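You operate a simulated robot arm through the tools that you are given. There is no shell and no other tool.

You are at the controls of a simulated robot arm. One attempt, no reset.

## Task
Clamp the fitting in the vice and brush paste round its thread.
Fine: brush back in its cup, lid on the pot; after pasting slacken the vice, stand the fitting in the tray. Set down upright: loose fitting.

Only the result counts: the job must be done as asked and must still hold three seconds after the hand-in. Knocking over, shifting, dropping, spilling or breaking anything else fails it. Lids that push on must go on centred and level and be pressed home; caps that screw on are set level and turned clockwise until they are tight.

## Robot
A 7-joint arm with a two-finger parallel gripper, fixed in place. Base frame: the origin is at the foot of the arm, x ahead of it, y to its left, z up. Readings come in m, degrees, newtons and seconds.
Its first joint turns from -132.0 to 132.0 degrees. Payload 3.91 kg.
Tool frame: the origin (TCP) lies between the finger pads and is the grasp point; the fingertips stand 0.03 m ahead of it; z points along the fingers, y is the line along which they close. The gripper opens to 0.11 m. The fingers are 0.02 m wide and 0.01 m thick; the gripper's body (0.048 by 0.112 m) begins 0.055 m behind the TCP.
Orientation is that of the tool frame in the base frame, as a unit quaternion [x, y, z, w]. With the fingers straight down and closing along the base's y, the tool's x points along the base's -x, its y along +y and its z along -z.

## Interface
- The arm moves only by the tool step_arm. Its arguments are lists of equal length, an entry for each row: "delta_rot": the turn, a rotation vector about the tool's x, y, z in units of 90 degrees (1.0 is 90 degrees), a list of three; "xyz": the shift along the tool's x, y, z in units of 400 mm (1.0 is 400 mm), a list of three; "fingers": the finger opening in m, from 0 to 0.11. In form: {"delta_rot": [[rx, ry, rz], ...], "xyz": [[dx, dy, dz], ...], "fingers": [fingers, ...]}. A call has 1 to 20 rows; each row is the pose to reach, as a shift and turn from the pose commanded when the call began, along the tool's axes at that moment. A call with a number of a shift or a turn outside -1 to 1 is refused whole. Rows are played at 5 a second. More than 0.05 m and 8.6 degrees between two rows, or a gripper value outside its range, and nothing of the call is played. Where a pose cannot be reached the arm comes as near as it can. A force on the tool above 70 N (or 10 N above the force at the start of the call, whichever is more), or a blocked arm, ends the call early, and 0.2 s more pass. The fingers move at their own pace (about 0.108 m/s each) and stop on an object; they squeeze with about 35 N. The grip force told is the motor's: it shows also when the fingers shut on nothing. Time passes only in rows, and 0.2 s behind the last, so rows that repeat a pose let the fingers close. The reply holds the time, the measured pose of the TCP, the force on the tool along the base axes, the opening and the grip force, in the units named above and with some noise, with the torque about the TCP (base axes, N m) and any sound that the robot's microphone picked up.
- Cameras (640 x 400 px; columns grow to the right, rows downward): "scene" is fixed at [0.2196, -0.6489, 1.4843]; the picture's right is [0.80, -0.60, 0.00], its down [-0.19, -0.26, -0.95] and it looks along [0.56, 0.76, -0.32] (base axes); focal length 329 px, centre (320, 200). "wrist" rides on the gripper at [0.072, 0.017, -0.103] in the tool frame; the picture's right is [-0.23, 0.97, 0.00], its down [-0.76, -0.18, -0.62] and it looks along [-0.61, -0.14, 0.78] (tool axes); focal length 222 px, centre (320, 200). There is no depth. A picture from a camera that has moved, and an enlarged one, comes with that camera's place and axes in the base frame and with its lens.
- grab_frame(camera): a new picture of that camera. It takes no simulated time.
- inspect(camera, box): a new picture of the part [left, top, right, bottom] of that camera's present view, enlarged. It takes no simulated time.
- close_job(): hands the job in; it is judged then, once.

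Nothing tells you positions but the pictures and the camera data. Unless the task says otherwise, let go and move clear before handing in.

The tools are called after ">>>" by a JSON object that holds its "op" and its "data". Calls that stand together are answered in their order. step_arm: Moves the arm, as the interface text tells. Its arguments: {"type":"object","properties":{"delta_rot":{"type":"array"},"xyz":{"type":"array"},"fingers":{"type":"array"}},"required":["delta_rot","xyz","fingers"]} The other tools are called the same way: grab_frame (camera) takes a picture; inspect (camera, box) takes an enlarged picture of a part of a camera's view; close_job () hands the job in.

At the start:

```text
time: 0.0
position: [0.6196, 0.0135, 1.286]
orientation: [0.0, 1.0, 0.001, 0.0]
contact_force: [0.2, 0.0, -0.4]
wrist_torque: [0.01, 0.02, 0.01]
width: 0.1098
grasp_force: 0.0
```

scene: 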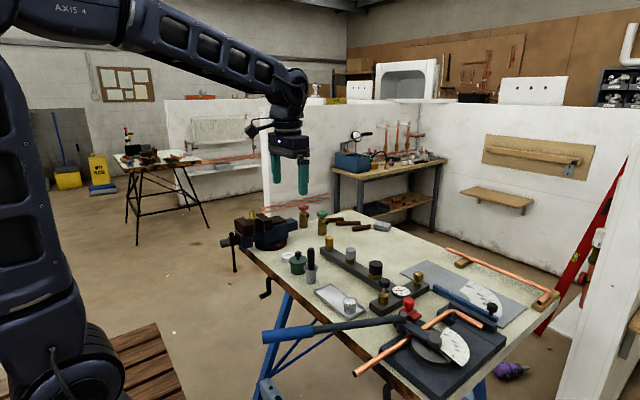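
wrist: 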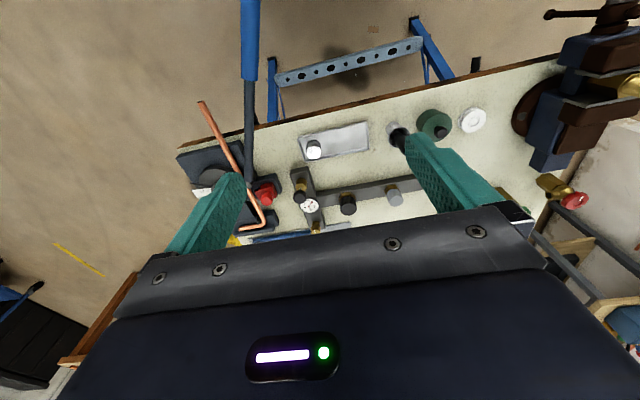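

I see a workbench with a vice at its far left end, a green pot, a white disc (probably a lid), a cup with a brush, a tray, and several fittings. I'll take enlarged pictures first to work out what is what.

>>> {"op": "inspect", "data": {"camera": "scene", "box": [220, 190, 380, 290]}}

>>> {"op": "inspect", "data": {"camera": "scene", "box": [300, 220, 460, 320]}}

>>> {"op": "inspect", "data": {"camera": "wrist", "box": [380, 40, 640, 220]}}

>>> {"op": "inspect", "data": {"camera": "wrist", "box": [170, 100, 430, 260]}}

```text
4.00 times, centred on (300, 240) of scene
camera zoom: at [0.2196, -0.6489, 1.4843], right [0.8, -0.6, 0.0], down [-0.19, -0.26, -0.95], along [0.56, 0.76, -0.32], focal length 1315 px, centre (400, 40)
```

zoom: 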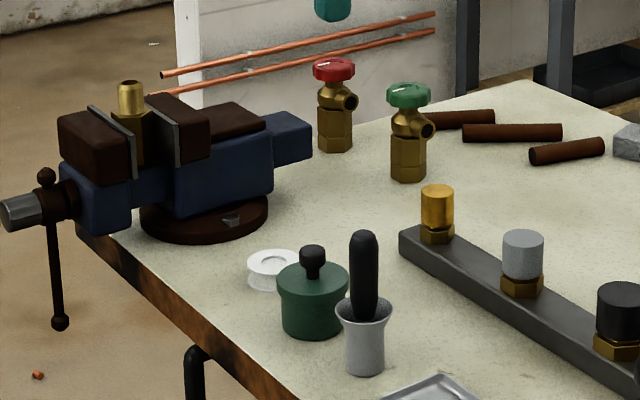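

```text
4.00 times, centred on (380, 270) of scene
camera zoom: at [0.2196, -0.6489, 1.4843], right [0.8, -0.6, 0.0], down [-0.19, -0.26, -0.95], along [0.56, 0.76, -0.32], focal length 1315 px, centre (80, -80)
```

zoom: 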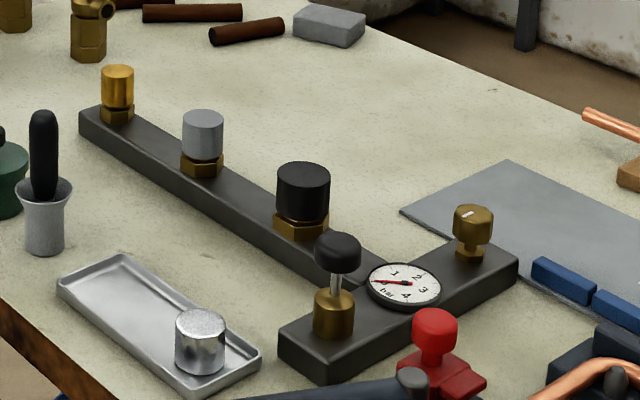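

```text
2.22 times, centred on (510, 130) of wrist
camera zoom: at [0.5477, 0.0302, 1.3894], right [0.23, 0.97, 0.0], down [0.76, -0.18, 0.62], along [0.61, -0.14, -0.78], focal length 494 px, centre (-102, 356)
```

zoom: 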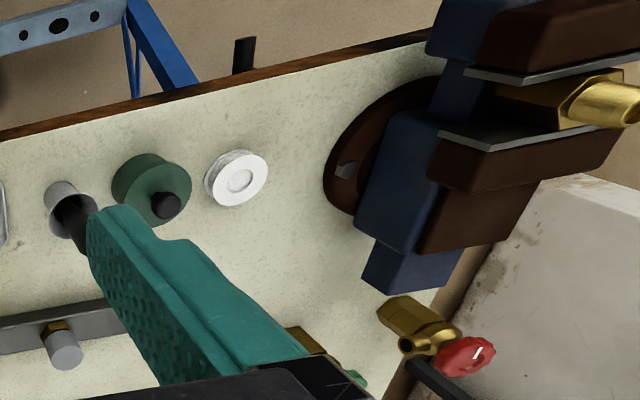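

```text
2.46 times, centred on (300, 180) of wrist
camera zoom: at [0.5477, 0.0302, 1.3894], right [0.23, 0.97, 0.0], down [0.76, -0.18, 0.62], along [0.61, -0.14, -0.78], focal length 547 px, centre (369, 249)
```

zoom: 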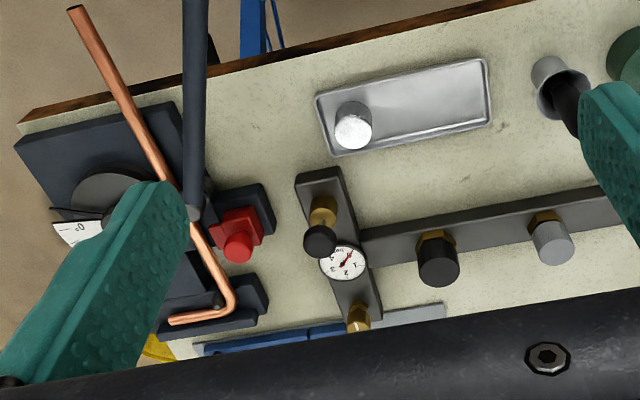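

The fitting, a brass hex with a tube, appears to stand loose between the open vice jaws. The green pot has a black-knobbed lid, and the grey cup holds the brush. I'll turn the wrist camera towards the vice for a better view.

>>> {"op": "step_arm", "data": {"delta_rot": [[0, 0, -0.08], [0, 0, -0.16], [0, 0, -0.24], [0, 0, -0.32], [0, 0, -0.4], [0, 0, -0.48], [0, 0, -0.56], [0, 0, -0.64], [0, 0, -0.72], [0, 0, -0.8]], "xyz": [[0, -0.02, 0], [0, -0.04, 0], [0, -0.06, 0], [0, -0.08, 0], [0, -0.1, 0], [0, -0.12, 0], [0, -0.14, 0], [0, -0.16, 0], [0, -0.18, 0], [0, -0.2, 0]], "fingers": [0.11, 0.11, 0.11, 0.11, 0.11, 0.11, 0.11, 0.11, 0.11, 0.11]}}

>>> {"op": "grab_frame", "data": {"camera": "wrist"}}

>>> {"op": "grab_frame", "data": {"camera": "scene"}}

```text
time: 2.2
position: [0.6198, -0.0681, 1.286]
orientation: [-0.589, 0.808, -0.001, 0.0]
contact_force: [-0.2, 1.0, -1.0]
wrist_torque: [-0.01, 0.0, 0.01]
width: 0.11
grasp_force: 0.0
```

```text
taken
camera wrist: at [0.5815, -0.1308, 1.3896], right [-0.86, 0.52, 0.0], down [0.4, 0.67, 0.62], along [0.32, 0.53, -0.78], focal length 222 px, centre (320, 200)
```

wrist: 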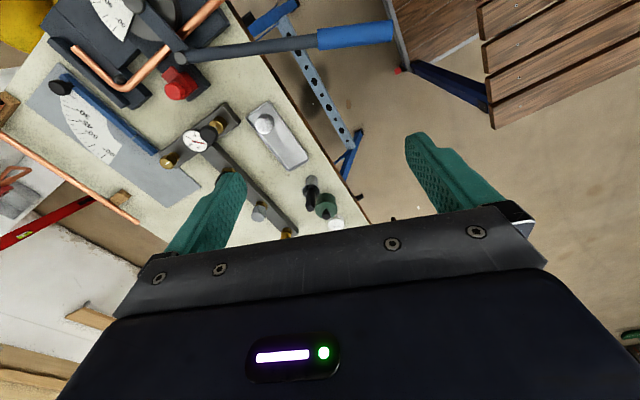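

```text
taken
```

scene: 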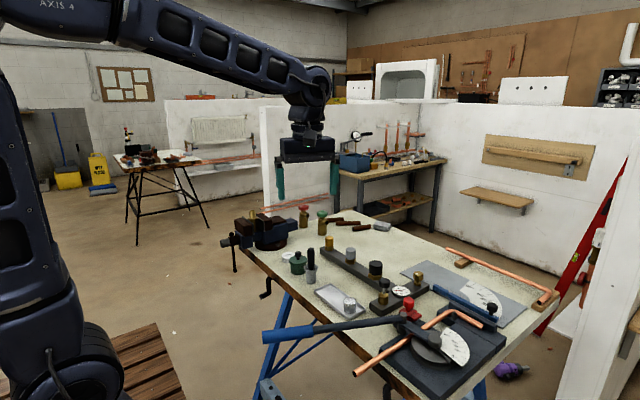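

The gripper body hides the vice from this angle. I'll go back to the default orientation and move towards the vice so the camera looks down on it from the base side.

>>> {"op": "step_arm", "data": {"delta_rot": [[0, 0, 0.07], [0, 0, 0.14], [0, 0, 0.21], [0, 0, 0.28], [0, 0, 0.35], [0, 0, 0.42], [0, 0, 0.49], [0, 0, 0.56], [0, 0, 0.63], [0, 0, 0.7], [0, 0, 0.77], [0, 0, 0.8]], "xyz": [[-0.082, 0.0325, 0], [-0.164, 0.065, 0], [-0.246, 0.0975, 0], [-0.328, 0.13, 0], [-0.41, 0.1625, 0], [-0.492, 0.195, 0], [-0.574, 0.2275, 0], [-0.656, 0.26, 0], [-0.738, 0.2925, 0], [-0.82, 0.325, 0], [-0.902, 0.3575, 0], [-0.95, 0.38, 0]], "fingers": [0.11, 0.11, 0.11, 0.11, 0.11, 0.11, 0.11, 0.11, 0.11, 0.11, 0.11, 0.11]}}

>>> {"op": "grab_frame", "data": {"camera": "wrist"}}

>>> {"op": "inspect", "data": {"camera": "wrist", "box": [200, 0, 520, 220]}}

```text
time: 4.8
position: [0.5912, 0.3402, 1.2845]
orientation: [0.001, 1.0, 0.0, -0.001]
contact_force: [-0.2, -0.1, -0.2]
wrist_torque: [0.01, -0.02, -0.04]
width: 0.1099
grasp_force: 0.1
```

```text
taken
camera wrist: at [0.5204, 0.3582, 1.3885], right [0.23, 0.97, 0.0], down [0.76, -0.18, 0.62], along [0.61, -0.14, -0.78], focal length 222 px, centre (320, 200)
```

wrist: 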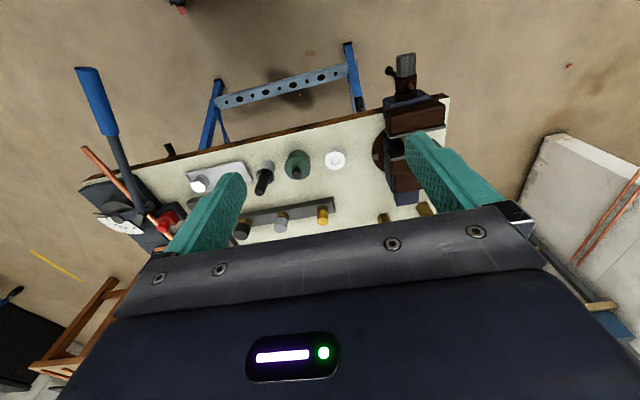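

```text
1.82 times, centred on (360, 110) of wrist
camera zoom: at [0.5204, 0.3582, 1.3885], right [0.23, 0.97, 0.0], down [0.76, -0.18, 0.62], along [0.61, -0.14, -0.78], focal length 404 px, centre (247, 364)
```

zoom: 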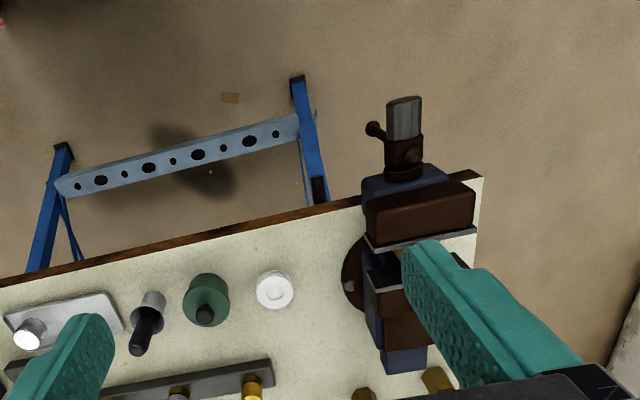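

The vice faces the arm with its screw handle overhanging the bench's front edge (about x=0.71). I'll tilt the tool forward and back off to see the vice front and the fitting more clearly.

>>> {"op": "step_arm", "data": {"delta_rot": [[0, -0.045, 0], [0, -0.09, 0], [0, -0.135, 0], [0, -0.18, 0], [0, -0.225, 0], [0, -0.27, 0], [0, -0.315, 0], [0, -0.36, 0], [0, -0.405, 0], [0, -0.45, 0]], "xyz": [[0.0227, 0.0275, 0.021], [0.0455, 0.055, 0.042], [0.068, 0.0825, 0.063], [0.091, 0.11, 0.084], [0.114, 0.1375, 0.105], [0.1365, 0.165, 0.1266], [0.159, 0.1925, 0.148], [0.182, 0.22, 0.169], [0.205, 0.2475, 0.19], [0.2275, 0.275, 0.211]], "fingers": [0.11, 0.11, 0.11, 0.11, 0.11, 0.11, 0.11, 0.11, 0.11, 0.11]}}

>>> {"op": "grab_frame", "data": {"camera": "wrist"}}

>>> {"op": "inspect", "data": {"camera": "wrist", "box": [200, 0, 520, 220]}}

```text
time: 7.0
position: [0.5008, 0.4517, 1.2014]
orientation: [0.0, 0.938, 0.0, 0.347]
contact_force: [0.2, 0.2, 0.2]
wrist_torque: [0.02, 0.01, 0.01]
width: 0.11
grasp_force: 0.0
```

```text
taken
camera wrist: at [0.3801, 0.4683, 1.2332], right [0.17, 0.97, 0.15], down [0.17, -0.18, 0.97], along [0.97, -0.14, -0.2], focal length 222 px, centre (320, 200)
```

wrist: 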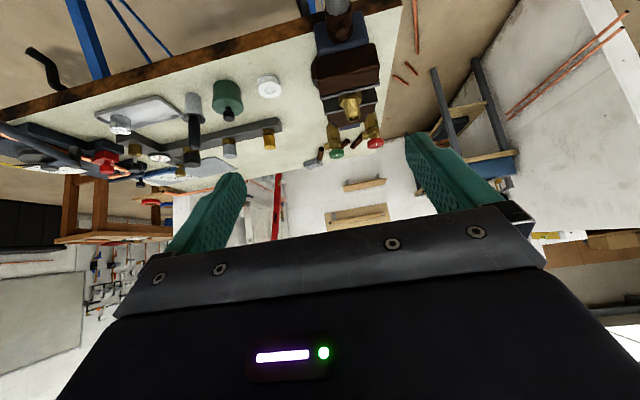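

```text
1.82 times, centred on (360, 110) of wrist
camera zoom: at [0.3801, 0.4683, 1.2332], right [0.17, 0.97, 0.15], down [0.17, -0.18, 0.97], along [0.97, -0.14, -0.2], focal length 404 px, centre (247, 364)
```

zoom: 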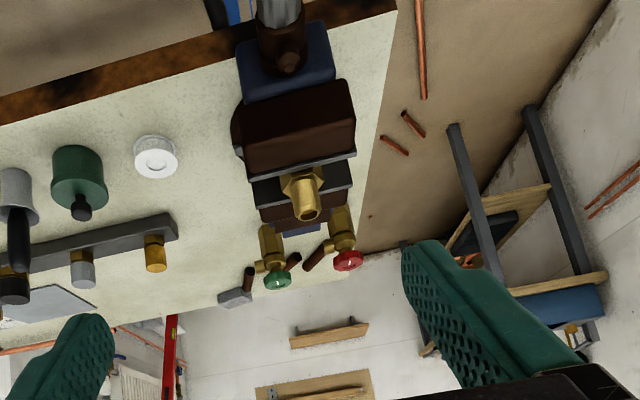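

The vice and the fitting between its jaws are in view, upside down. I'll zoom in for detail and cross-check with the scene camera.

>>> {"op": "inspect", "data": {"camera": "wrist", "box": [300, 0, 400, 150]}}

>>> {"op": "inspect", "data": {"camera": "scene", "box": [218, 205, 300, 275]}}

>>> {"op": "inspect", "data": {"camera": "wrist", "box": [90, 60, 300, 180]}}

```text
2.67 times, centred on (350, 75) of wrist
camera zoom: at [0.3801, 0.4683, 1.2332], right [0.17, 0.97, 0.15], down [0.17, -0.18, 0.97], along [0.97, -0.14, -0.2], focal length 592 px, centre (240, 533)
```

zoom: 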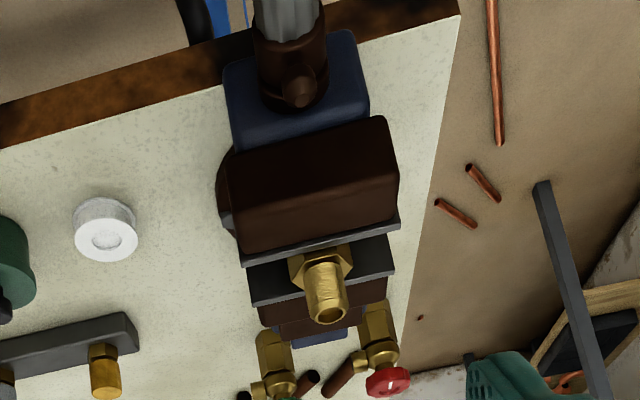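

```text
5.71 times, centred on (259, 240) of scene
camera zoom: at [0.2196, -0.6489, 1.4843], right [0.8, -0.6, 0.0], down [-0.19, -0.26, -0.95], along [0.56, 0.76, -0.32], focal length 1879 px, centre (669, -29)
```

zoom: 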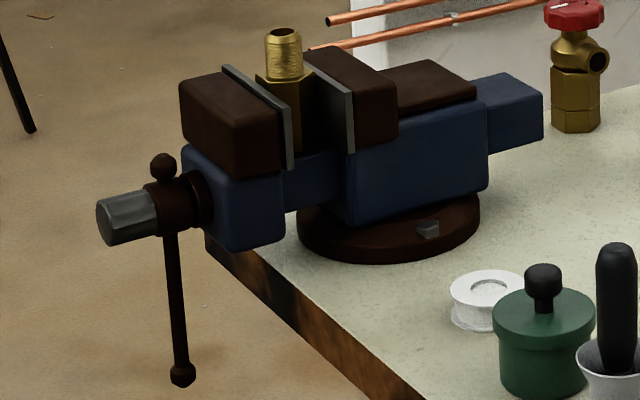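

```text
3.05 times, centred on (195, 120) of wrist
camera zoom: at [0.3801, 0.4683, 1.2332], right [0.17, 0.97, 0.15], down [0.17, -0.18, 0.97], along [0.97, -0.14, -0.2], focal length 677 px, centre (701, 444)
```

zoom: 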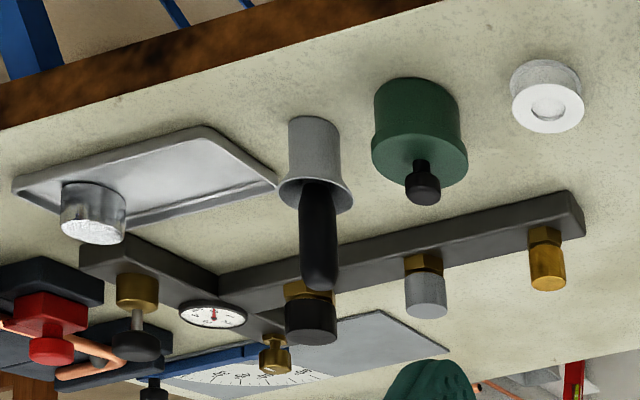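

I put the fitting's top at about (0.741, 0.496, 1.024). The vice screw axis lies along x at y≈0.496, z≈0.92, with a silver knob at its front end near x≈0.60–0.64. Next I'll look straight down on the jaws to measure the gap.

>>> {"op": "step_arm", "data": {"delta_rot": [[0, 0.045, 0], [0, 0.09, 0], [0, 0.135, 0], [0, 0.18, 0], [0, 0.225, 0], [0, 0.27, 0], [0, 0.315, 0], [0, 0.36, 0], [0, 0.405, 0], [0, 0.451, 0]], "xyz": [[-0.0556, 0.0075, 0.0312], [-0.1112, 0.015, 0.0624], [-0.1668, 0.0225, 0.0936], [-0.2224, 0.03, 0.1248], [-0.278, 0.0375, 0.156], [-0.3336, 0.045, 0.1872], [-0.3892, 0.0525, 0.2184], [-0.4448, 0.06, 0.2496], [-0.5004, 0.0675, 0.2808], [-0.556, 0.075, 0.312]], "fingers": [0.11, 0.11, 0.11, 0.11, 0.11, 0.11, 0.11, 0.11, 0.11, 0.11]}}

>>> {"op": "grab_frame", "data": {"camera": "wrist"}}

>>> {"op": "inspect", "data": {"camera": "wrist", "box": [240, 0, 400, 120]}}

```text
time: 9.2
position: [0.7503, 0.4815, 1.2523]
orientation: [0.001, 1.0, 0.002, 0.0]
contact_force: [-0.9, 0.9, 1.6]
wrist_torque: [0.02, -0.05, 0.02]
width: 0.1098
grasp_force: 0.1
```

```text
taken
camera wrist: at [0.6798, 0.4989, 1.3559], right [0.23, 0.97, 0.0], down [0.76, -0.18, 0.62], along [0.61, -0.14, -0.78], focal length 222 px, centre (320, 200)
```

wrist: 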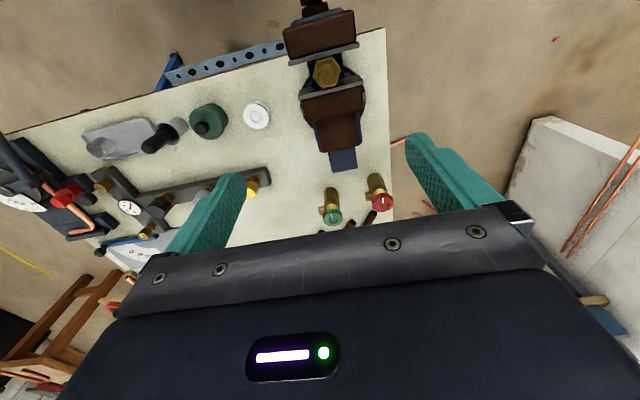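

```text
3.33 times, centred on (320, 60) of wrist
camera zoom: at [0.6798, 0.4989, 1.3559], right [0.23, 0.97, 0.0], down [0.76, -0.18, 0.62], along [0.61, -0.14, -0.78], focal length 740 px, centre (320, 667)
```

zoom: 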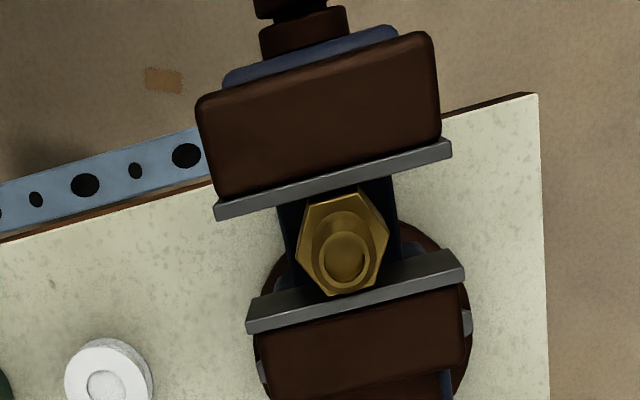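

>>> {"op": "inspect", "data": {"camera": "wrist", "box": [290, 30, 360, 100]}}

>>> {"op": "inspect", "data": {"camera": "scene", "box": [235, 205, 285, 240]}}

>>> {"op": "inspect", "data": {"camera": "wrist", "box": [70, 80, 290, 190]}}

```text
5.71 times, centred on (325, 65) of wrist
camera zoom: at [0.6798, 0.4989, 1.3559], right [0.23, 0.97, 0.0], down [0.76, -0.18, 0.62], along [0.61, -0.14, -0.78], focal length 1269 px, centre (291, 971)
```

zoom: 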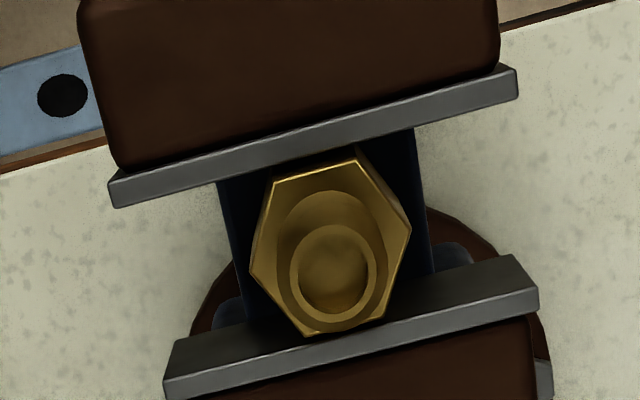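

```text
11.43 times, centred on (260, 222) of scene
camera zoom: at [0.2196, -0.6489, 1.4843], right [0.8, -0.6, 0.0], down [-0.19, -0.26, -0.95], along [0.56, 0.76, -0.32], focal length 3758 px, centre (1006, -57)
```

zoom: 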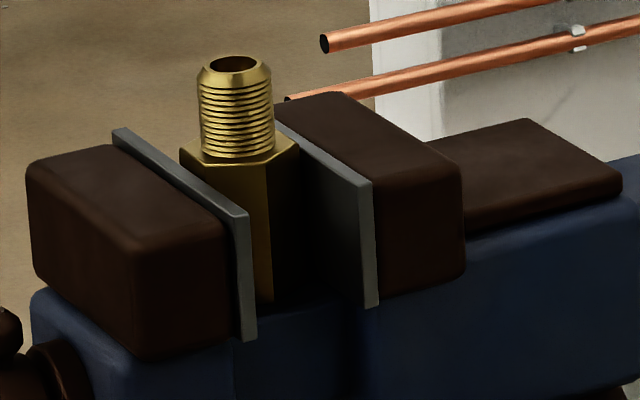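

```text
2.91 times, centred on (180, 135) of wrist
camera zoom: at [0.6798, 0.4989, 1.3559], right [0.23, 0.97, 0.0], down [0.76, -0.18, 0.62], along [0.61, -0.14, -0.78], focal length 646 px, centre (727, 389)
```

zoom: 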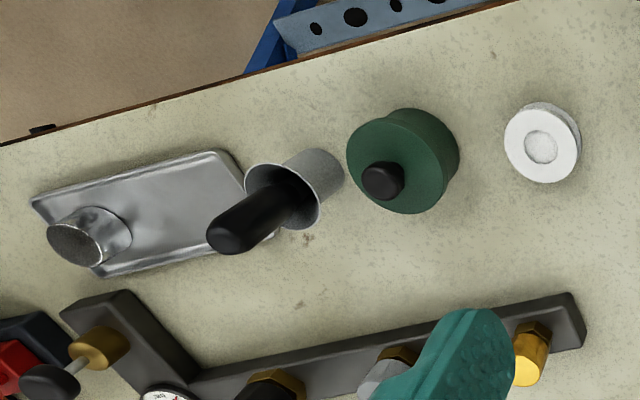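

Measured from above, the hex is about 36 mm across the flats, the jaw gap about 42 mm, and the flats run parallel to the jaws. I'll now swing the tool horizontal, pointing along +x, in front of the vice's silver knob.

>>> {"op": "step_arm", "data": {"delta_rot": [[0, -0.077, 0], [0, -0.154, 0], [0, -0.231, 0], [0, -0.308, 0], [0, -0.385, 0], [0, -0.462, 0], [0, -0.539, 0], [0, -0.616, 0], [0, -0.693, 0], [0, -0.77, 0], [0, -0.847, 0], [0, -0.924, 0], [0, -1.0, 0]], "xyz": [[0.055, 0.003, 0.04], [0.11, 0.006, 0.09], [0.165, 0.009, 0.14], [0.22, 0.012, 0.2], [0.275, 0.015, 0.26], [0.33, 0.018, 0.33], [0.385, 0.02, 0.4], [0.44, 0.022, 0.47], [0.495, 0.025, 0.54], [0.55, 0.028, 0.61], [0.6, 0.031, 0.68], [0.64, 0.034, 0.745], [0.675, 0.036, 0.805]], "fingers": [0.11, 0.11, 0.11, 0.11, 0.11, 0.11, 0.11, 0.11, 0.11, 0.11, 0.11, 0.11, 0.11]}}

>>> {"op": "grab_frame", "data": {"camera": "wrist"}}

>>> {"op": "grab_frame", "data": {"camera": "scene"}}

```text
time: 12.0
position: [0.4805, 0.4947, 0.9306]
orientation: [-0.001, 0.707, 0.002, 0.707]
contact_force: [0.5, 0.5, -0.3]
wrist_torque: [-0.02, 0.05, 0.04]
width: 0.1103
grasp_force: 0.1
```

```text
taken
camera wrist: at [0.3778, 0.5132, 0.8572], right [0.0, 0.97, 0.23], down [-0.62, -0.18, 0.76], along [0.78, -0.14, 0.61], focal length 222 px, centre (320, 200)
```

wrist: 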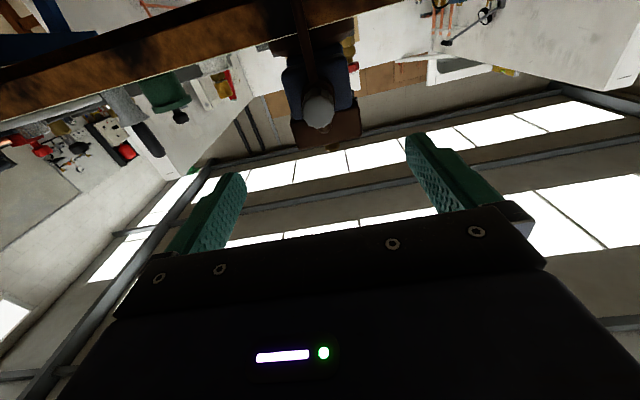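

```text
taken
```

scene: 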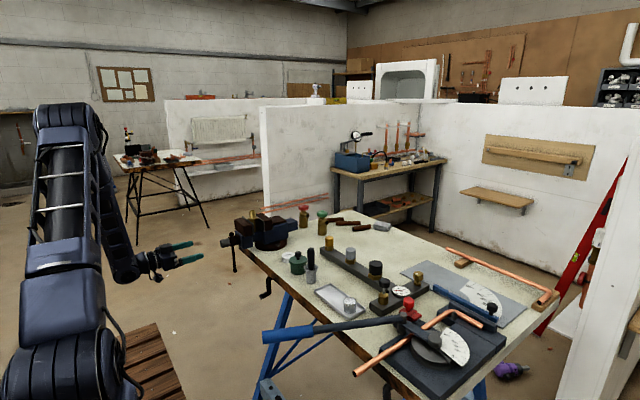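

The horizontal pose works and the silver knob shows between the fingers. I'll zoom in to line up with its axis.

>>> {"op": "inspect", "data": {"camera": "wrist", "box": [250, 0, 410, 160]}}

>>> {"op": "inspect", "data": {"camera": "scene", "box": [140, 200, 300, 300]}}

```text
2.50 times, centred on (330, 80) of wrist
camera zoom: at [0.3778, 0.5132, 0.8572], right [0.0, 0.97, 0.23], down [-0.62, -0.18, 0.76], along [0.78, -0.14, 0.61], focal length 555 px, centre (295, 500)
```

zoom: 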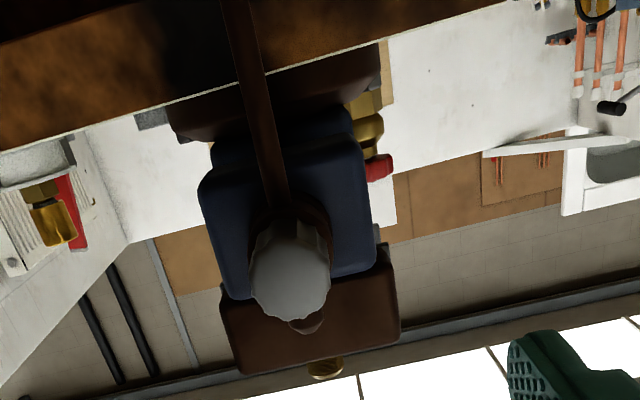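

```text
4.00 times, centred on (220, 250) of scene
camera zoom: at [0.2196, -0.6489, 1.4843], right [0.8, -0.6, 0.0], down [-0.19, -0.26, -0.95], along [0.56, 0.76, -0.32], focal length 1315 px, centre (720, 0)
```

zoom: 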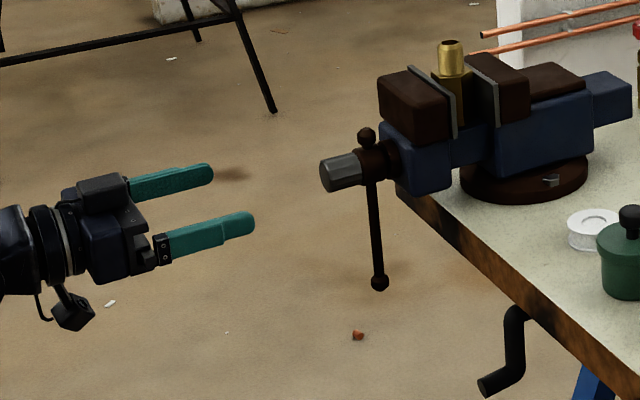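

The knob centre lies about 5 mm below my tool axis, and its front face is at x≈0.605. I'll move in along +x with the fingers part open.

>>> {"op": "step_arm", "data": {"delta_rot": [[0, 0, 0], [0, 0, 0], [0, 0, 0], [0, 0, 0]], "xyz": [[0.0125, 0.0, 0.05], [0.0125, 0.0, 0.1], [0.0125, 0.0, 0.15], [0.0125, 0.0, 0.19]], "fingers": [0.065, 0.065, 0.065, 0.065]}}

>>> {"op": "inspect", "data": {"camera": "wrist", "box": [220, 0, 420, 200]}}

>>> {"op": "inspect", "data": {"camera": "scene", "box": [180, 200, 280, 270]}}

```text
time: 13.0
position: [0.5563, 0.4954, 0.9238]
orientation: [0.0, 0.708, 0.0, 0.707]
contact_force: [0.0, 0.2, -0.7]
wrist_torque: [-0.01, 0.01, -0.02]
width: 0.0649
grasp_force: 0.1
```

```text
2.00 times, centred on (320, 100) of wrist
camera zoom: at [0.4547, 0.513, 0.8523], right [0.0, 0.97, 0.23], down [-0.62, -0.18, 0.76], along [0.78, -0.14, 0.61], focal length 444 px, centre (320, 400)
```

zoom: 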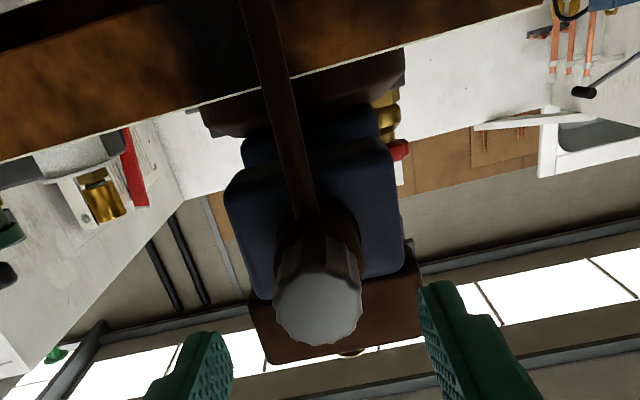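

```text
5.71 times, centred on (230, 235) of scene
camera zoom: at [0.2196, -0.6489, 1.4843], right [0.8, -0.6, 0.0], down [-0.19, -0.26, -0.95], along [0.56, 0.76, -0.32], focal length 1879 px, centre (834, 0)
```

zoom: 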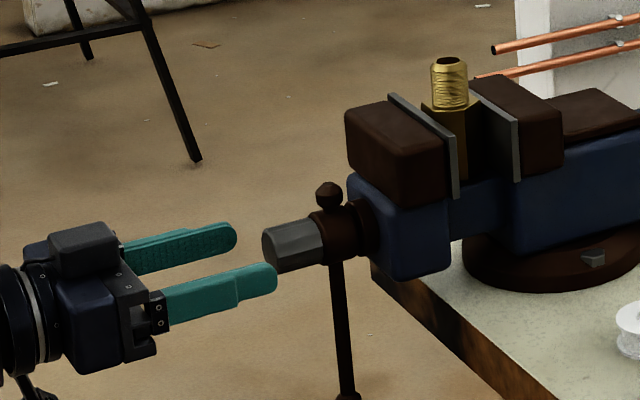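

>>> {"op": "step_arm", "data": {"delta_rot": [[0, 0, 0], [0, 0, 0], [0, 0, 0], [0, 0, 0]], "xyz": [[-0.0025, -0.001, 0.04], [-0.0025, -0.001, 0.08], [-0.0025, -0.001, 0.1], [-0.0025, -0.001, 0.12]], "fingers": [0.065, 0.065, 0.065, 0.065]}}

>>> {"op": "inspect", "data": {"camera": "wrist", "box": [220, 50, 420, 220]}}

>>> {"op": "inspect", "data": {"camera": "scene", "box": [200, 210, 270, 260]}}

```text
time: 14.0
position: [0.6047, 0.4953, 0.9246]
orientation: [0.0, 0.708, 0.0, 0.707]
contact_force: [0.6, 0.6, 0.0]
wrist_torque: [0.02, 0.04, -0.01]
width: 0.065
grasp_force: 0.1
```

```text
2.35 times, centred on (320, 135) of wrist
camera zoom: at [0.5024, 0.5131, 0.8534], right [0.0, 0.97, 0.23], down [-0.62, -0.18, 0.76], along [0.78, -0.14, 0.61], focal length 523 px, centre (320, 353)
```

zoom: 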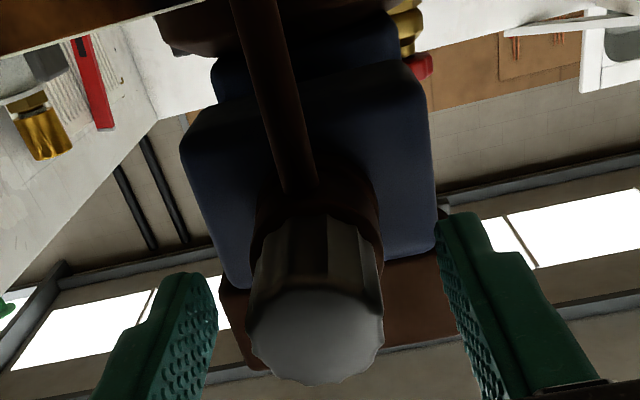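

```text
8.00 times, centred on (235, 235) of scene
camera zoom: at [0.2196, -0.6489, 1.4843], right [0.8, -0.6, 0.0], down [-0.19, -0.26, -0.95], along [0.56, 0.76, -0.32], focal length 2630 px, centre (1000, -80)
```

zoom: 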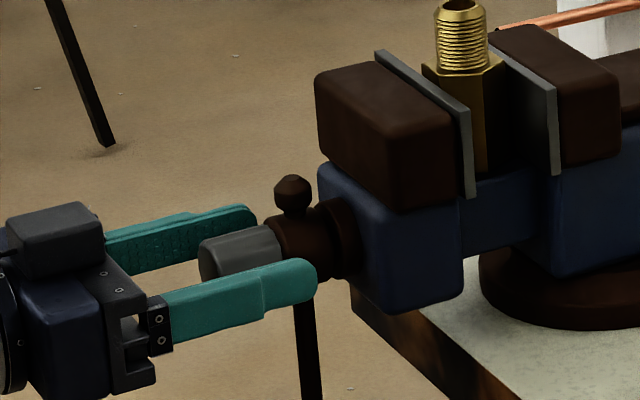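

>>> {"op": "step_arm", "data": {"delta_rot": [[0, 0, 0], [0, 0, 0], [0, 0, 0], [0, 0, 0], [0, 0, 0]], "xyz": [[0, 0, -0.013], [0, 0, -0.013], [0, 0, -0.013], [0, 0, -0.013], [0, 0, -0.013]], "fingers": [0.065, 0.02, 0.02, 0.02, 0.02]}}

>>> {"op": "inspect", "data": {"camera": "wrist", "box": [220, 50, 420, 220]}}

```text
time: 15.2
position: [0.5999, 0.4952, 0.9242]
orientation: [0.0, 0.708, 0.0, 0.706]
contact_force: [2.7, 2.5, -0.6]
wrist_torque: [0.01, 0.1, 0.07]
width: 0.0314
grasp_force: 45.2
```

```text
2.35 times, centred on (320, 135) of wrist
camera zoom: at [0.4975, 0.5128, 0.8531], right [0.0, 0.97, 0.23], down [-0.62, -0.18, 0.76], along [0.78, -0.14, 0.61], focal length 523 px, centre (320, 353)
```

zoom: 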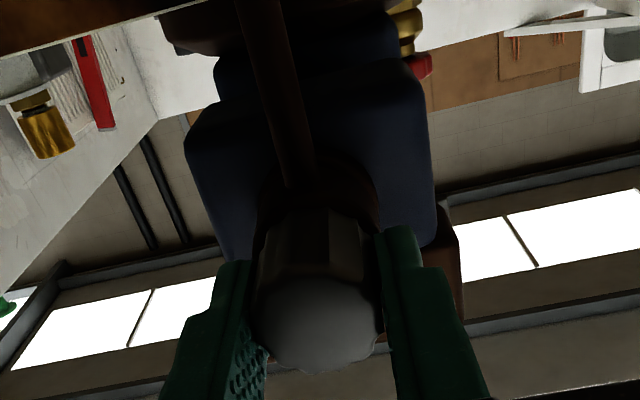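

I have the knob gripped at 31 mm and well centred. I'll turn it clockwise as seen along +x (positive tool z) in a first 45° test.

>>> {"op": "step_arm", "data": {"delta_rot": [[0, 0, 0.07], [0, 0, 0.14], [0, 0, 0.21], [0, 0, 0.28], [0, 0, 0.35], [0, 0, 0.42], [0, 0, 0.5]], "xyz": [[0, 0, 0], [0, 0, 0], [0, 0, 0], [0, 0, 0], [0, 0, 0], [0, 0, 0], [0, 0, 0]], "fingers": [0.02, 0.02, 0.02, 0.02, 0.02, 0.02, 0.02]}}

>>> {"op": "inspect", "data": {"camera": "scene", "box": [200, 195, 300, 275]}}

```text
time: 16.0
position: [0.5795, 0.5035, 0.9174]
orientation: [0.093, 0.703, 0.111, 0.697]
contact_force: [5.2, -47.7, -23.6]
wrist_torque: [0.46, 0.75, -1.27]
width: 0.0458
grasp_force: 25.5
stopped in row 4: the force on the tool passed its limit at 94 N (the readings are from after the stop); the commanded pose is now the measured one
```

```text
5.00 times, centred on (250, 235) of scene
camera zoom: at [0.2196, -0.6489, 1.4843], right [0.8, -0.6, 0.0], down [-0.19, -0.26, -0.95], along [0.56, 0.76, -0.32], focal length 1644 px, centre (670, 25)
```

zoom: 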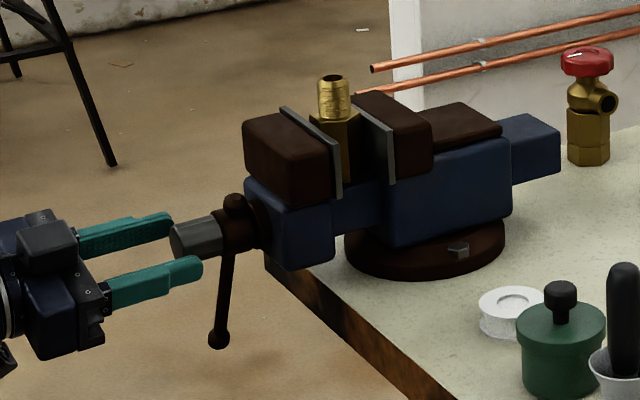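

The force limit stopped me after about 17° of turn and the fingers slid back off the knob. I'll look at what happened before going on.

>>> {"op": "grab_frame", "data": {"camera": "scene"}}

>>> {"op": "grab_frame", "data": {"camera": "wrist"}}

>>> {"op": "inspect", "data": {"camera": "scene", "box": [200, 210, 270, 260]}}

>>> {"op": "inspect", "data": {"camera": "wrist", "box": [220, 50, 420, 220]}}

```text
taken
```

scene: 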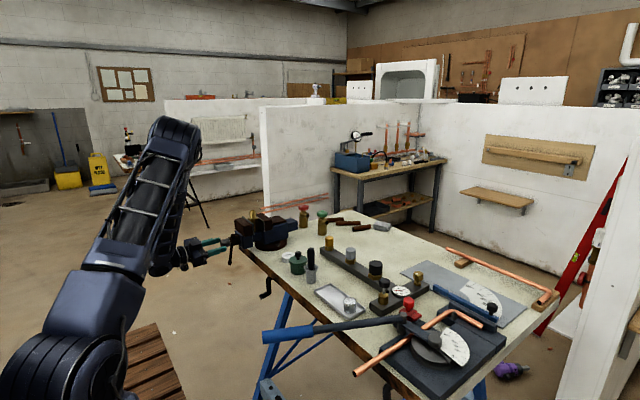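

```text
taken
camera wrist: at [0.4752, 0.5386, 0.8535], right [-0.02, 0.87, 0.5], down [-0.61, -0.4, 0.68], along [0.79, -0.29, 0.54], focal length 222 px, centre (320, 200)
```

wrist: 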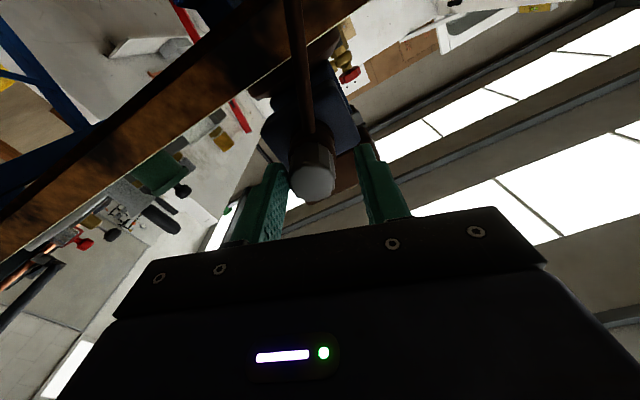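

```text
8.00 times, centred on (235, 235) of scene
camera zoom: at [0.2196, -0.6489, 1.4843], right [0.8, -0.6, 0.0], down [-0.19, -0.26, -0.95], along [0.56, 0.76, -0.32], focal length 2630 px, centre (1000, -80)
```

zoom: 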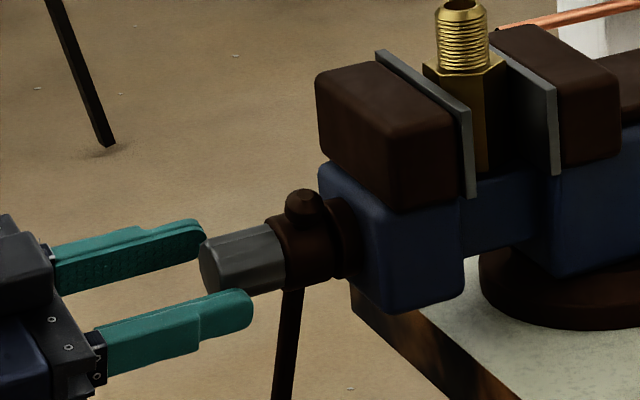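

```text
2.35 times, centred on (320, 135) of wrist
camera zoom: at [0.4752, 0.5386, 0.8535], right [-0.02, 0.87, 0.5], down [-0.61, -0.4, 0.68], along [0.79, -0.29, 0.54], focal length 523 px, centre (320, 353)
```

zoom: 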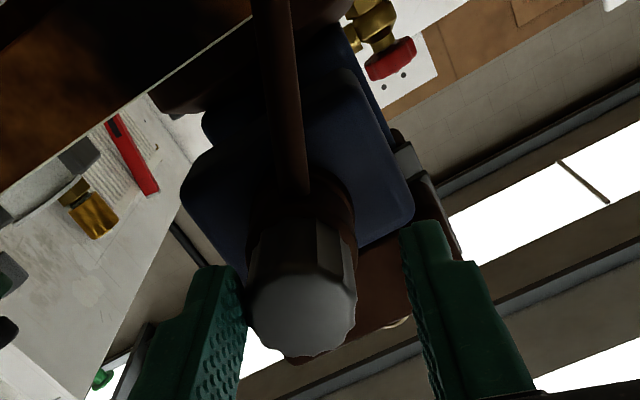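

The arm swung through a different elbow configuration during the turn, which pulled the gripper off the knob; the vice and fitting look undisturbed. I'll open, back away, and test wrist rotation in free space to find a smooth range.

>>> {"op": "step_arm", "data": {"delta_rot": [[0, 0, 0], [0, 0, 0], [0, 0, 0], [0, 0, 0], [0, 0, 0]], "xyz": [[0, 0, 0], [0, 0, -0.05], [0, 0, -0.11], [0, 0, -0.17], [0, 0, -0.22]], "fingers": [0.08, 0.08, 0.08, 0.08, 0.08]}}

>>> {"op": "grab_frame", "data": {"camera": "scene"}}

```text
time: 17.2
position: [0.4883, 0.5058, 0.9207]
orientation: [0.091, 0.702, 0.116, 0.697]
contact_force: [1.2, 0.4, -1.1]
wrist_torque: [-0.01, 0.03, 0.0]
width: 0.08
grasp_force: 0.1
```

```text
taken
```

scene: 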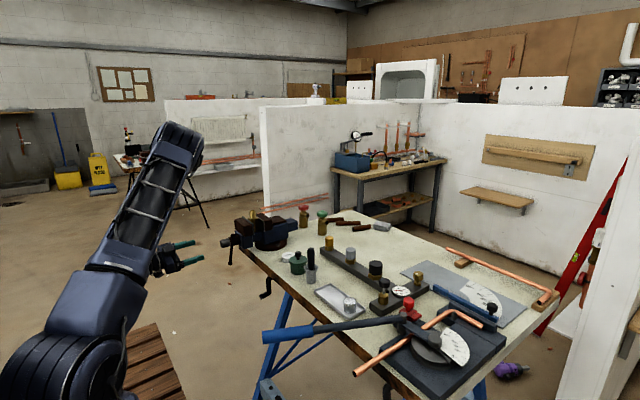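

>>> {"op": "step_arm", "data": {"delta_rot": [[0.011, -0.0033, 0], [0.0219, -0.0066, 0], [0.0219, -0.0066, 0]], "xyz": [[-0.0075, -0.012, 0], [-0.0152, -0.0242, 0], [-0.0152, -0.0242, 0]], "fingers": [0.08, 0.08, 0.08]}}

>>> {"op": "step_arm", "data": {"delta_rot": [[0, 0, 0.07], [0, 0, 0.14], [0, 0, 0.21], [0, 0, 0.28], [0, 0, 0.35], [0, 0, 0.42], [0, 0, 0.5], [0, 0, 0.5]], "xyz": [[0, 0, 0], [0, 0, 0], [0, 0, 0], [0, 0, 0], [0, 0, 0], [0, 0, 0], [0, 0, 0], [0, 0, 0]], "fingers": [0.08, 0.08, 0.08, 0.08, 0.08, 0.08, 0.08, 0.08]}}

>>> {"op": "grab_frame", "data": {"camera": "scene"}}

```text
time: 18.0
position: [0.4886, 0.494, 0.9232]
orientation: [0.105, 0.7, 0.103, 0.699]
contact_force: [0.6, 0.3, -0.1]
wrist_torque: [-0.03, -0.03, 0.0]
width: 0.08
grasp_force: 0.0
```

```text
time: 19.9
position: [0.6358, 0.5522, 0.951]
orientation: [0.339, 0.637, 0.367, 0.587]
contact_force: [-16.7, -2.5, 2.5]
wrist_torque: [-0.26, 0.4, -0.5]
width: 0.0797
grasp_force: 0.1
out of reach, approached as far as the arm can: row 1, 2, 3, 4, 5, 6, 7, 8
stopped in row 8: the force on the tool passed its limit at 72 N (the readings are from after the stop); the commanded pose is now the measured one
```

```text
taken
```

scene: 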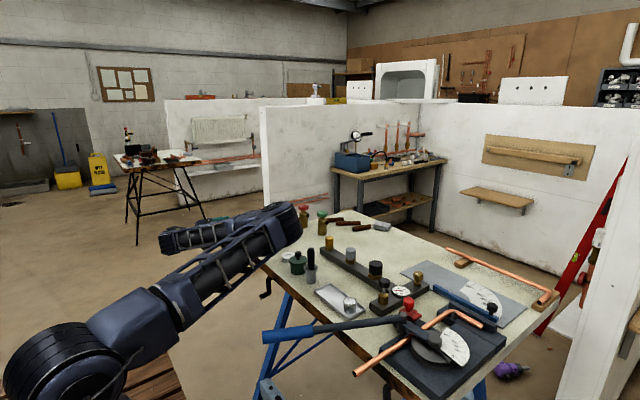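

That rotation was out of reach, so the arm swung and touched something near the vice. I'll check the state before moving again.

>>> {"op": "grab_frame", "data": {"camera": "wrist"}}

>>> {"op": "inspect", "data": {"camera": "scene", "box": [150, 180, 350, 305]}}

```text
taken
camera wrist: at [0.5294, 0.6171, 0.9359], right [0.02, 0.29, 0.96], down [-0.56, -0.79, 0.25], along [0.83, -0.54, 0.15], focal length 222 px, centre (320, 200)
```

wrist: 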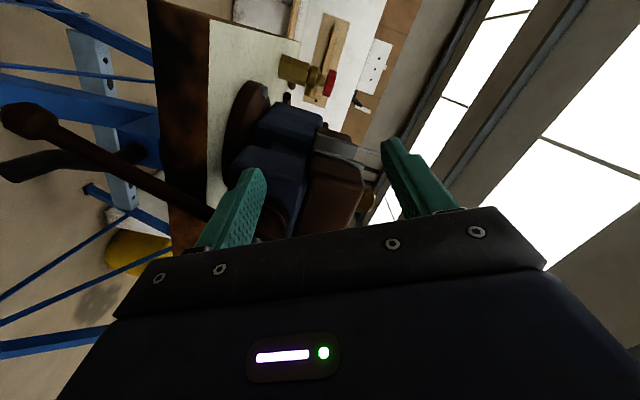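

```text
3.20 times, centred on (250, 242) of scene
camera zoom: at [0.2196, -0.6489, 1.4843], right [0.8, -0.6, 0.0], down [-0.19, -0.26, -0.95], along [0.56, 0.76, -0.32], focal length 1052 px, centre (544, 64)
```

zoom: 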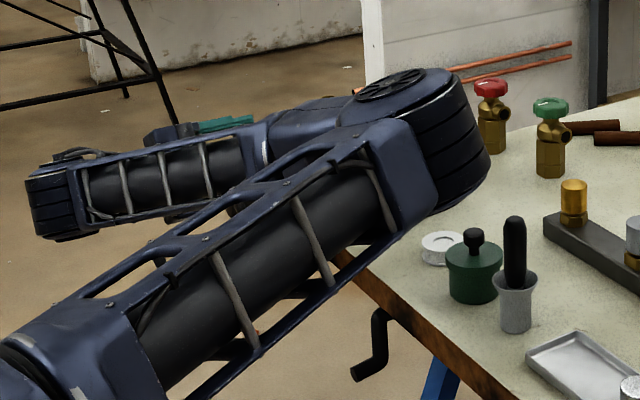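

>>> {"op": "inspect", "data": {"camera": "wrist", "box": [190, 60, 420, 250]}}

```text
2.11 times, centred on (305, 155) of wrist
camera zoom: at [0.5294, 0.6171, 0.9359], right [0.02, 0.29, 0.96], down [-0.56, -0.79, 0.25], along [0.83, -0.54, 0.15], focal length 468 px, centre (352, 295)
```

zoom: 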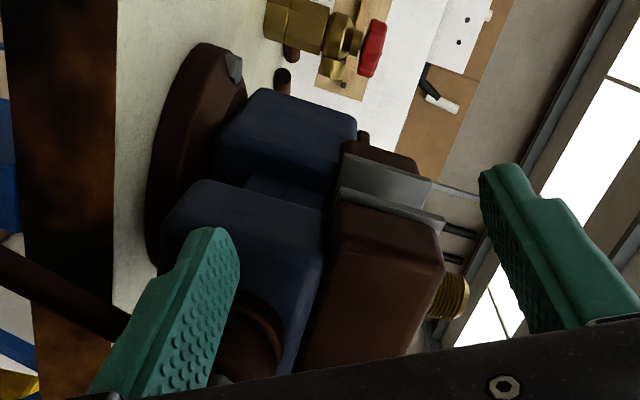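

The fitting is still standing in the vice; a fingertip is just touching the vice front. I'll back off gently along −x. For turning, I'll switch to gripping the knob from above and tilting the tool about x.

>>> {"op": "step_arm", "data": {"delta_rot": [[0, 0, 0], [0, 0, 0], [0, 0, 0]], "xyz": [[0, 0, -0.025], [0, 0, -0.05], [0, 0, -0.075]], "fingers": [0.08, 0.08, 0.08]}}

>>> {"op": "grab_frame", "data": {"camera": "wrist"}}

>>> {"op": "grab_frame", "data": {"camera": "scene"}}

```text
time: 20.8
position: [0.6317, 0.5558, 0.9576]
orientation: [0.338, 0.639, 0.365, 0.586]
contact_force: [0.7, 0.0, 0.5]
wrist_torque: [-0.03, -0.03, -0.03]
width: 0.0799
grasp_force: 0.0
out of reach, approached as far as the arm can: row 1, 2, 3
```

```text
taken
camera wrist: at [0.5247, 0.6214, 0.9403], right [0.02, 0.29, 0.96], down [-0.56, -0.79, 0.26], along [0.83, -0.54, 0.15], focal length 222 px, centre (320, 200)
```

wrist: 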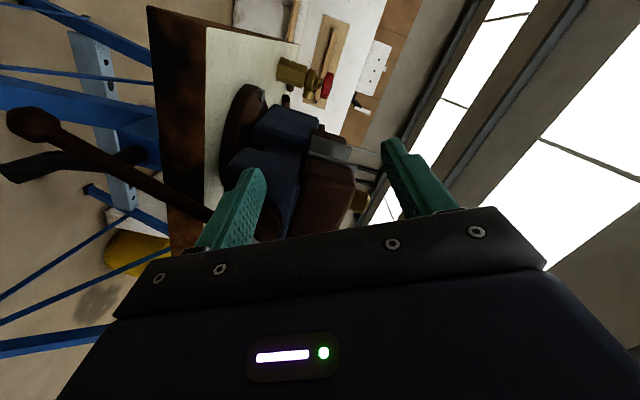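

```text
taken
```

scene: 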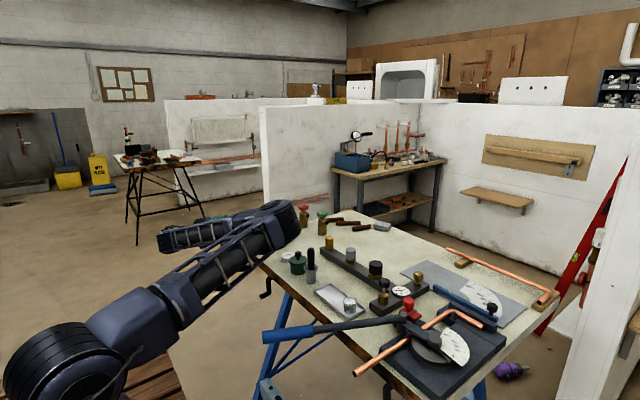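

>>> {"op": "step_arm", "data": {"delta_rot": [[0, 0, 0], [0, 0, 0], [0, 0, 0]], "xyz": [[0.037, 0.032, 0.05], [0.075, 0.065, 0.06], [0.112, 0.097, 0.072]], "fingers": [0.08, 0.08, 0.08]}}

>>> {"op": "grab_frame", "data": {"camera": "wrist"}}

```text
time: 21.1
position: [0.6395, 0.5689, 0.9582]
orientation: [0.34, 0.636, 0.363, 0.59]
contact_force: [-0.8, -0.1, 1.3]
wrist_torque: [0.01, 0.04, -0.04]
width: 0.0801
grasp_force: 0.2
stopped in row 1: the force on the tool passed its limit at 126 N (the readings are from after the stop); the commanded pose is now the measured one
```

```text
taken
camera wrist: at [0.5325, 0.6342, 0.9424], right [0.02, 0.3, 0.95], down [-0.57, -0.78, 0.26], along [0.82, -0.55, 0.15], focal length 222 px, centre (320, 200)
```

wrist: 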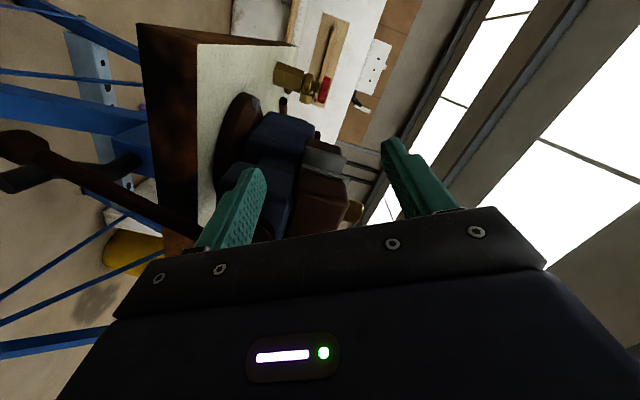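

>>> {"op": "step_arm", "data": {"delta_rot": [[0, 0, 0], [0, 0, 0], [0, 0, 0], [0, 0, 0]], "xyz": [[0.01, 0.006, 0], [0.021, 0.012, 0], [0.032, 0.019, 0.001], [0.043, 0.025, 0.002]], "fingers": [0.08, 0.08, 0.08, 0.08]}}

>>> {"op": "grab_frame", "data": {"camera": "scene"}}

```text
time: 22.1
position: [0.6394, 0.5886, 0.9585]
orientation: [0.339, 0.638, 0.363, 0.589]
contact_force: [0.4, -1.4, -0.6]
wrist_torque: [0.0, 0.02, 0.0]
width: 0.0798
grasp_force: 0.1
```

```text
taken
```

scene: 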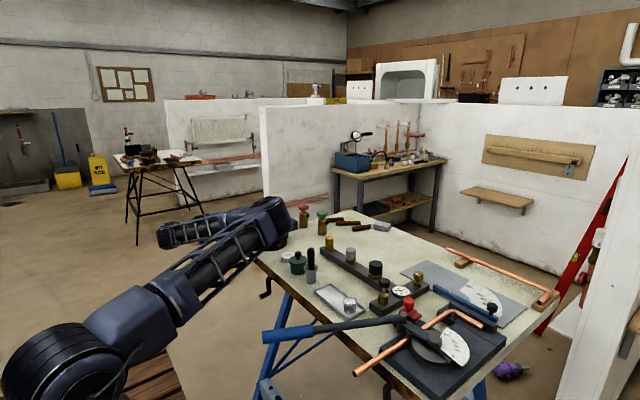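

>>> {"op": "step_arm", "data": {"delta_rot": [[0, 0, 0], [0, 0, 0], [0, 0, 0], [0, 0, 0], [0, 0, 0], [0, 0, 0]], "xyz": [[-0.025, 0.043, -0.002], [-0.05, 0.087, -0.004], [-0.075, 0.13, -0.006], [-0.1, 0.173, -0.008], [-0.125, 0.2165, -0.01], [-0.15, 0.26, -0.012]], "fingers": [0.08, 0.08, 0.08, 0.08, 0.08, 0.08]}}

>>> {"op": "grab_frame", "data": {"camera": "scene"}}

>>> {"op": "grab_frame", "data": {"camera": "wrist"}}

```text
time: 23.5
position: [0.6401, 0.5886, 1.0784]
orientation: [0.338, 0.638, 0.362, 0.589]
contact_force: [-0.4, -0.3, 0.7]
wrist_torque: [-0.02, -0.03, -0.01]
width: 0.0799
grasp_force: 0.1
```

```text
taken
```

scene: 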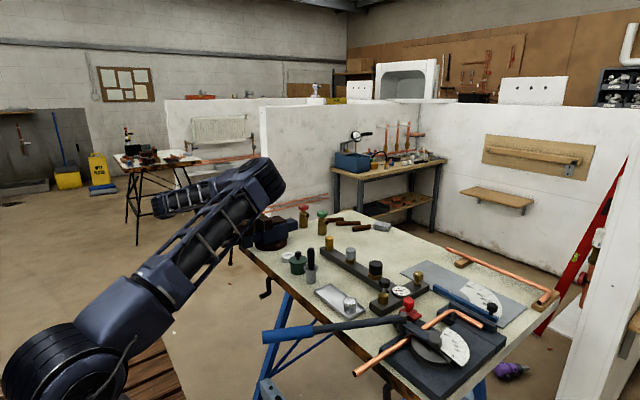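

```text
taken
camera wrist: at [0.5325, 0.6552, 1.0615], right [0.02, 0.3, 0.95], down [-0.56, -0.78, 0.26], along [0.83, -0.54, 0.15], focal length 222 px, centre (320, 200)
```

wrist: 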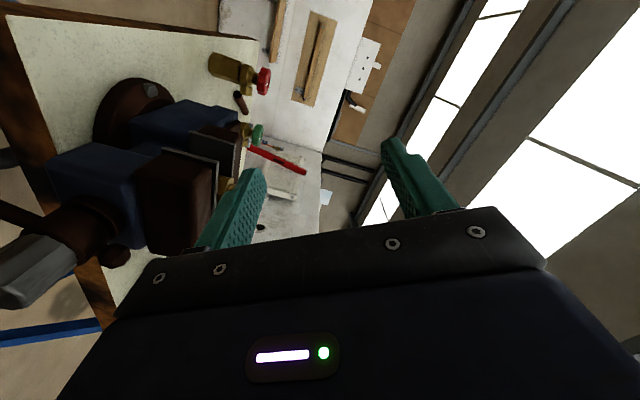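

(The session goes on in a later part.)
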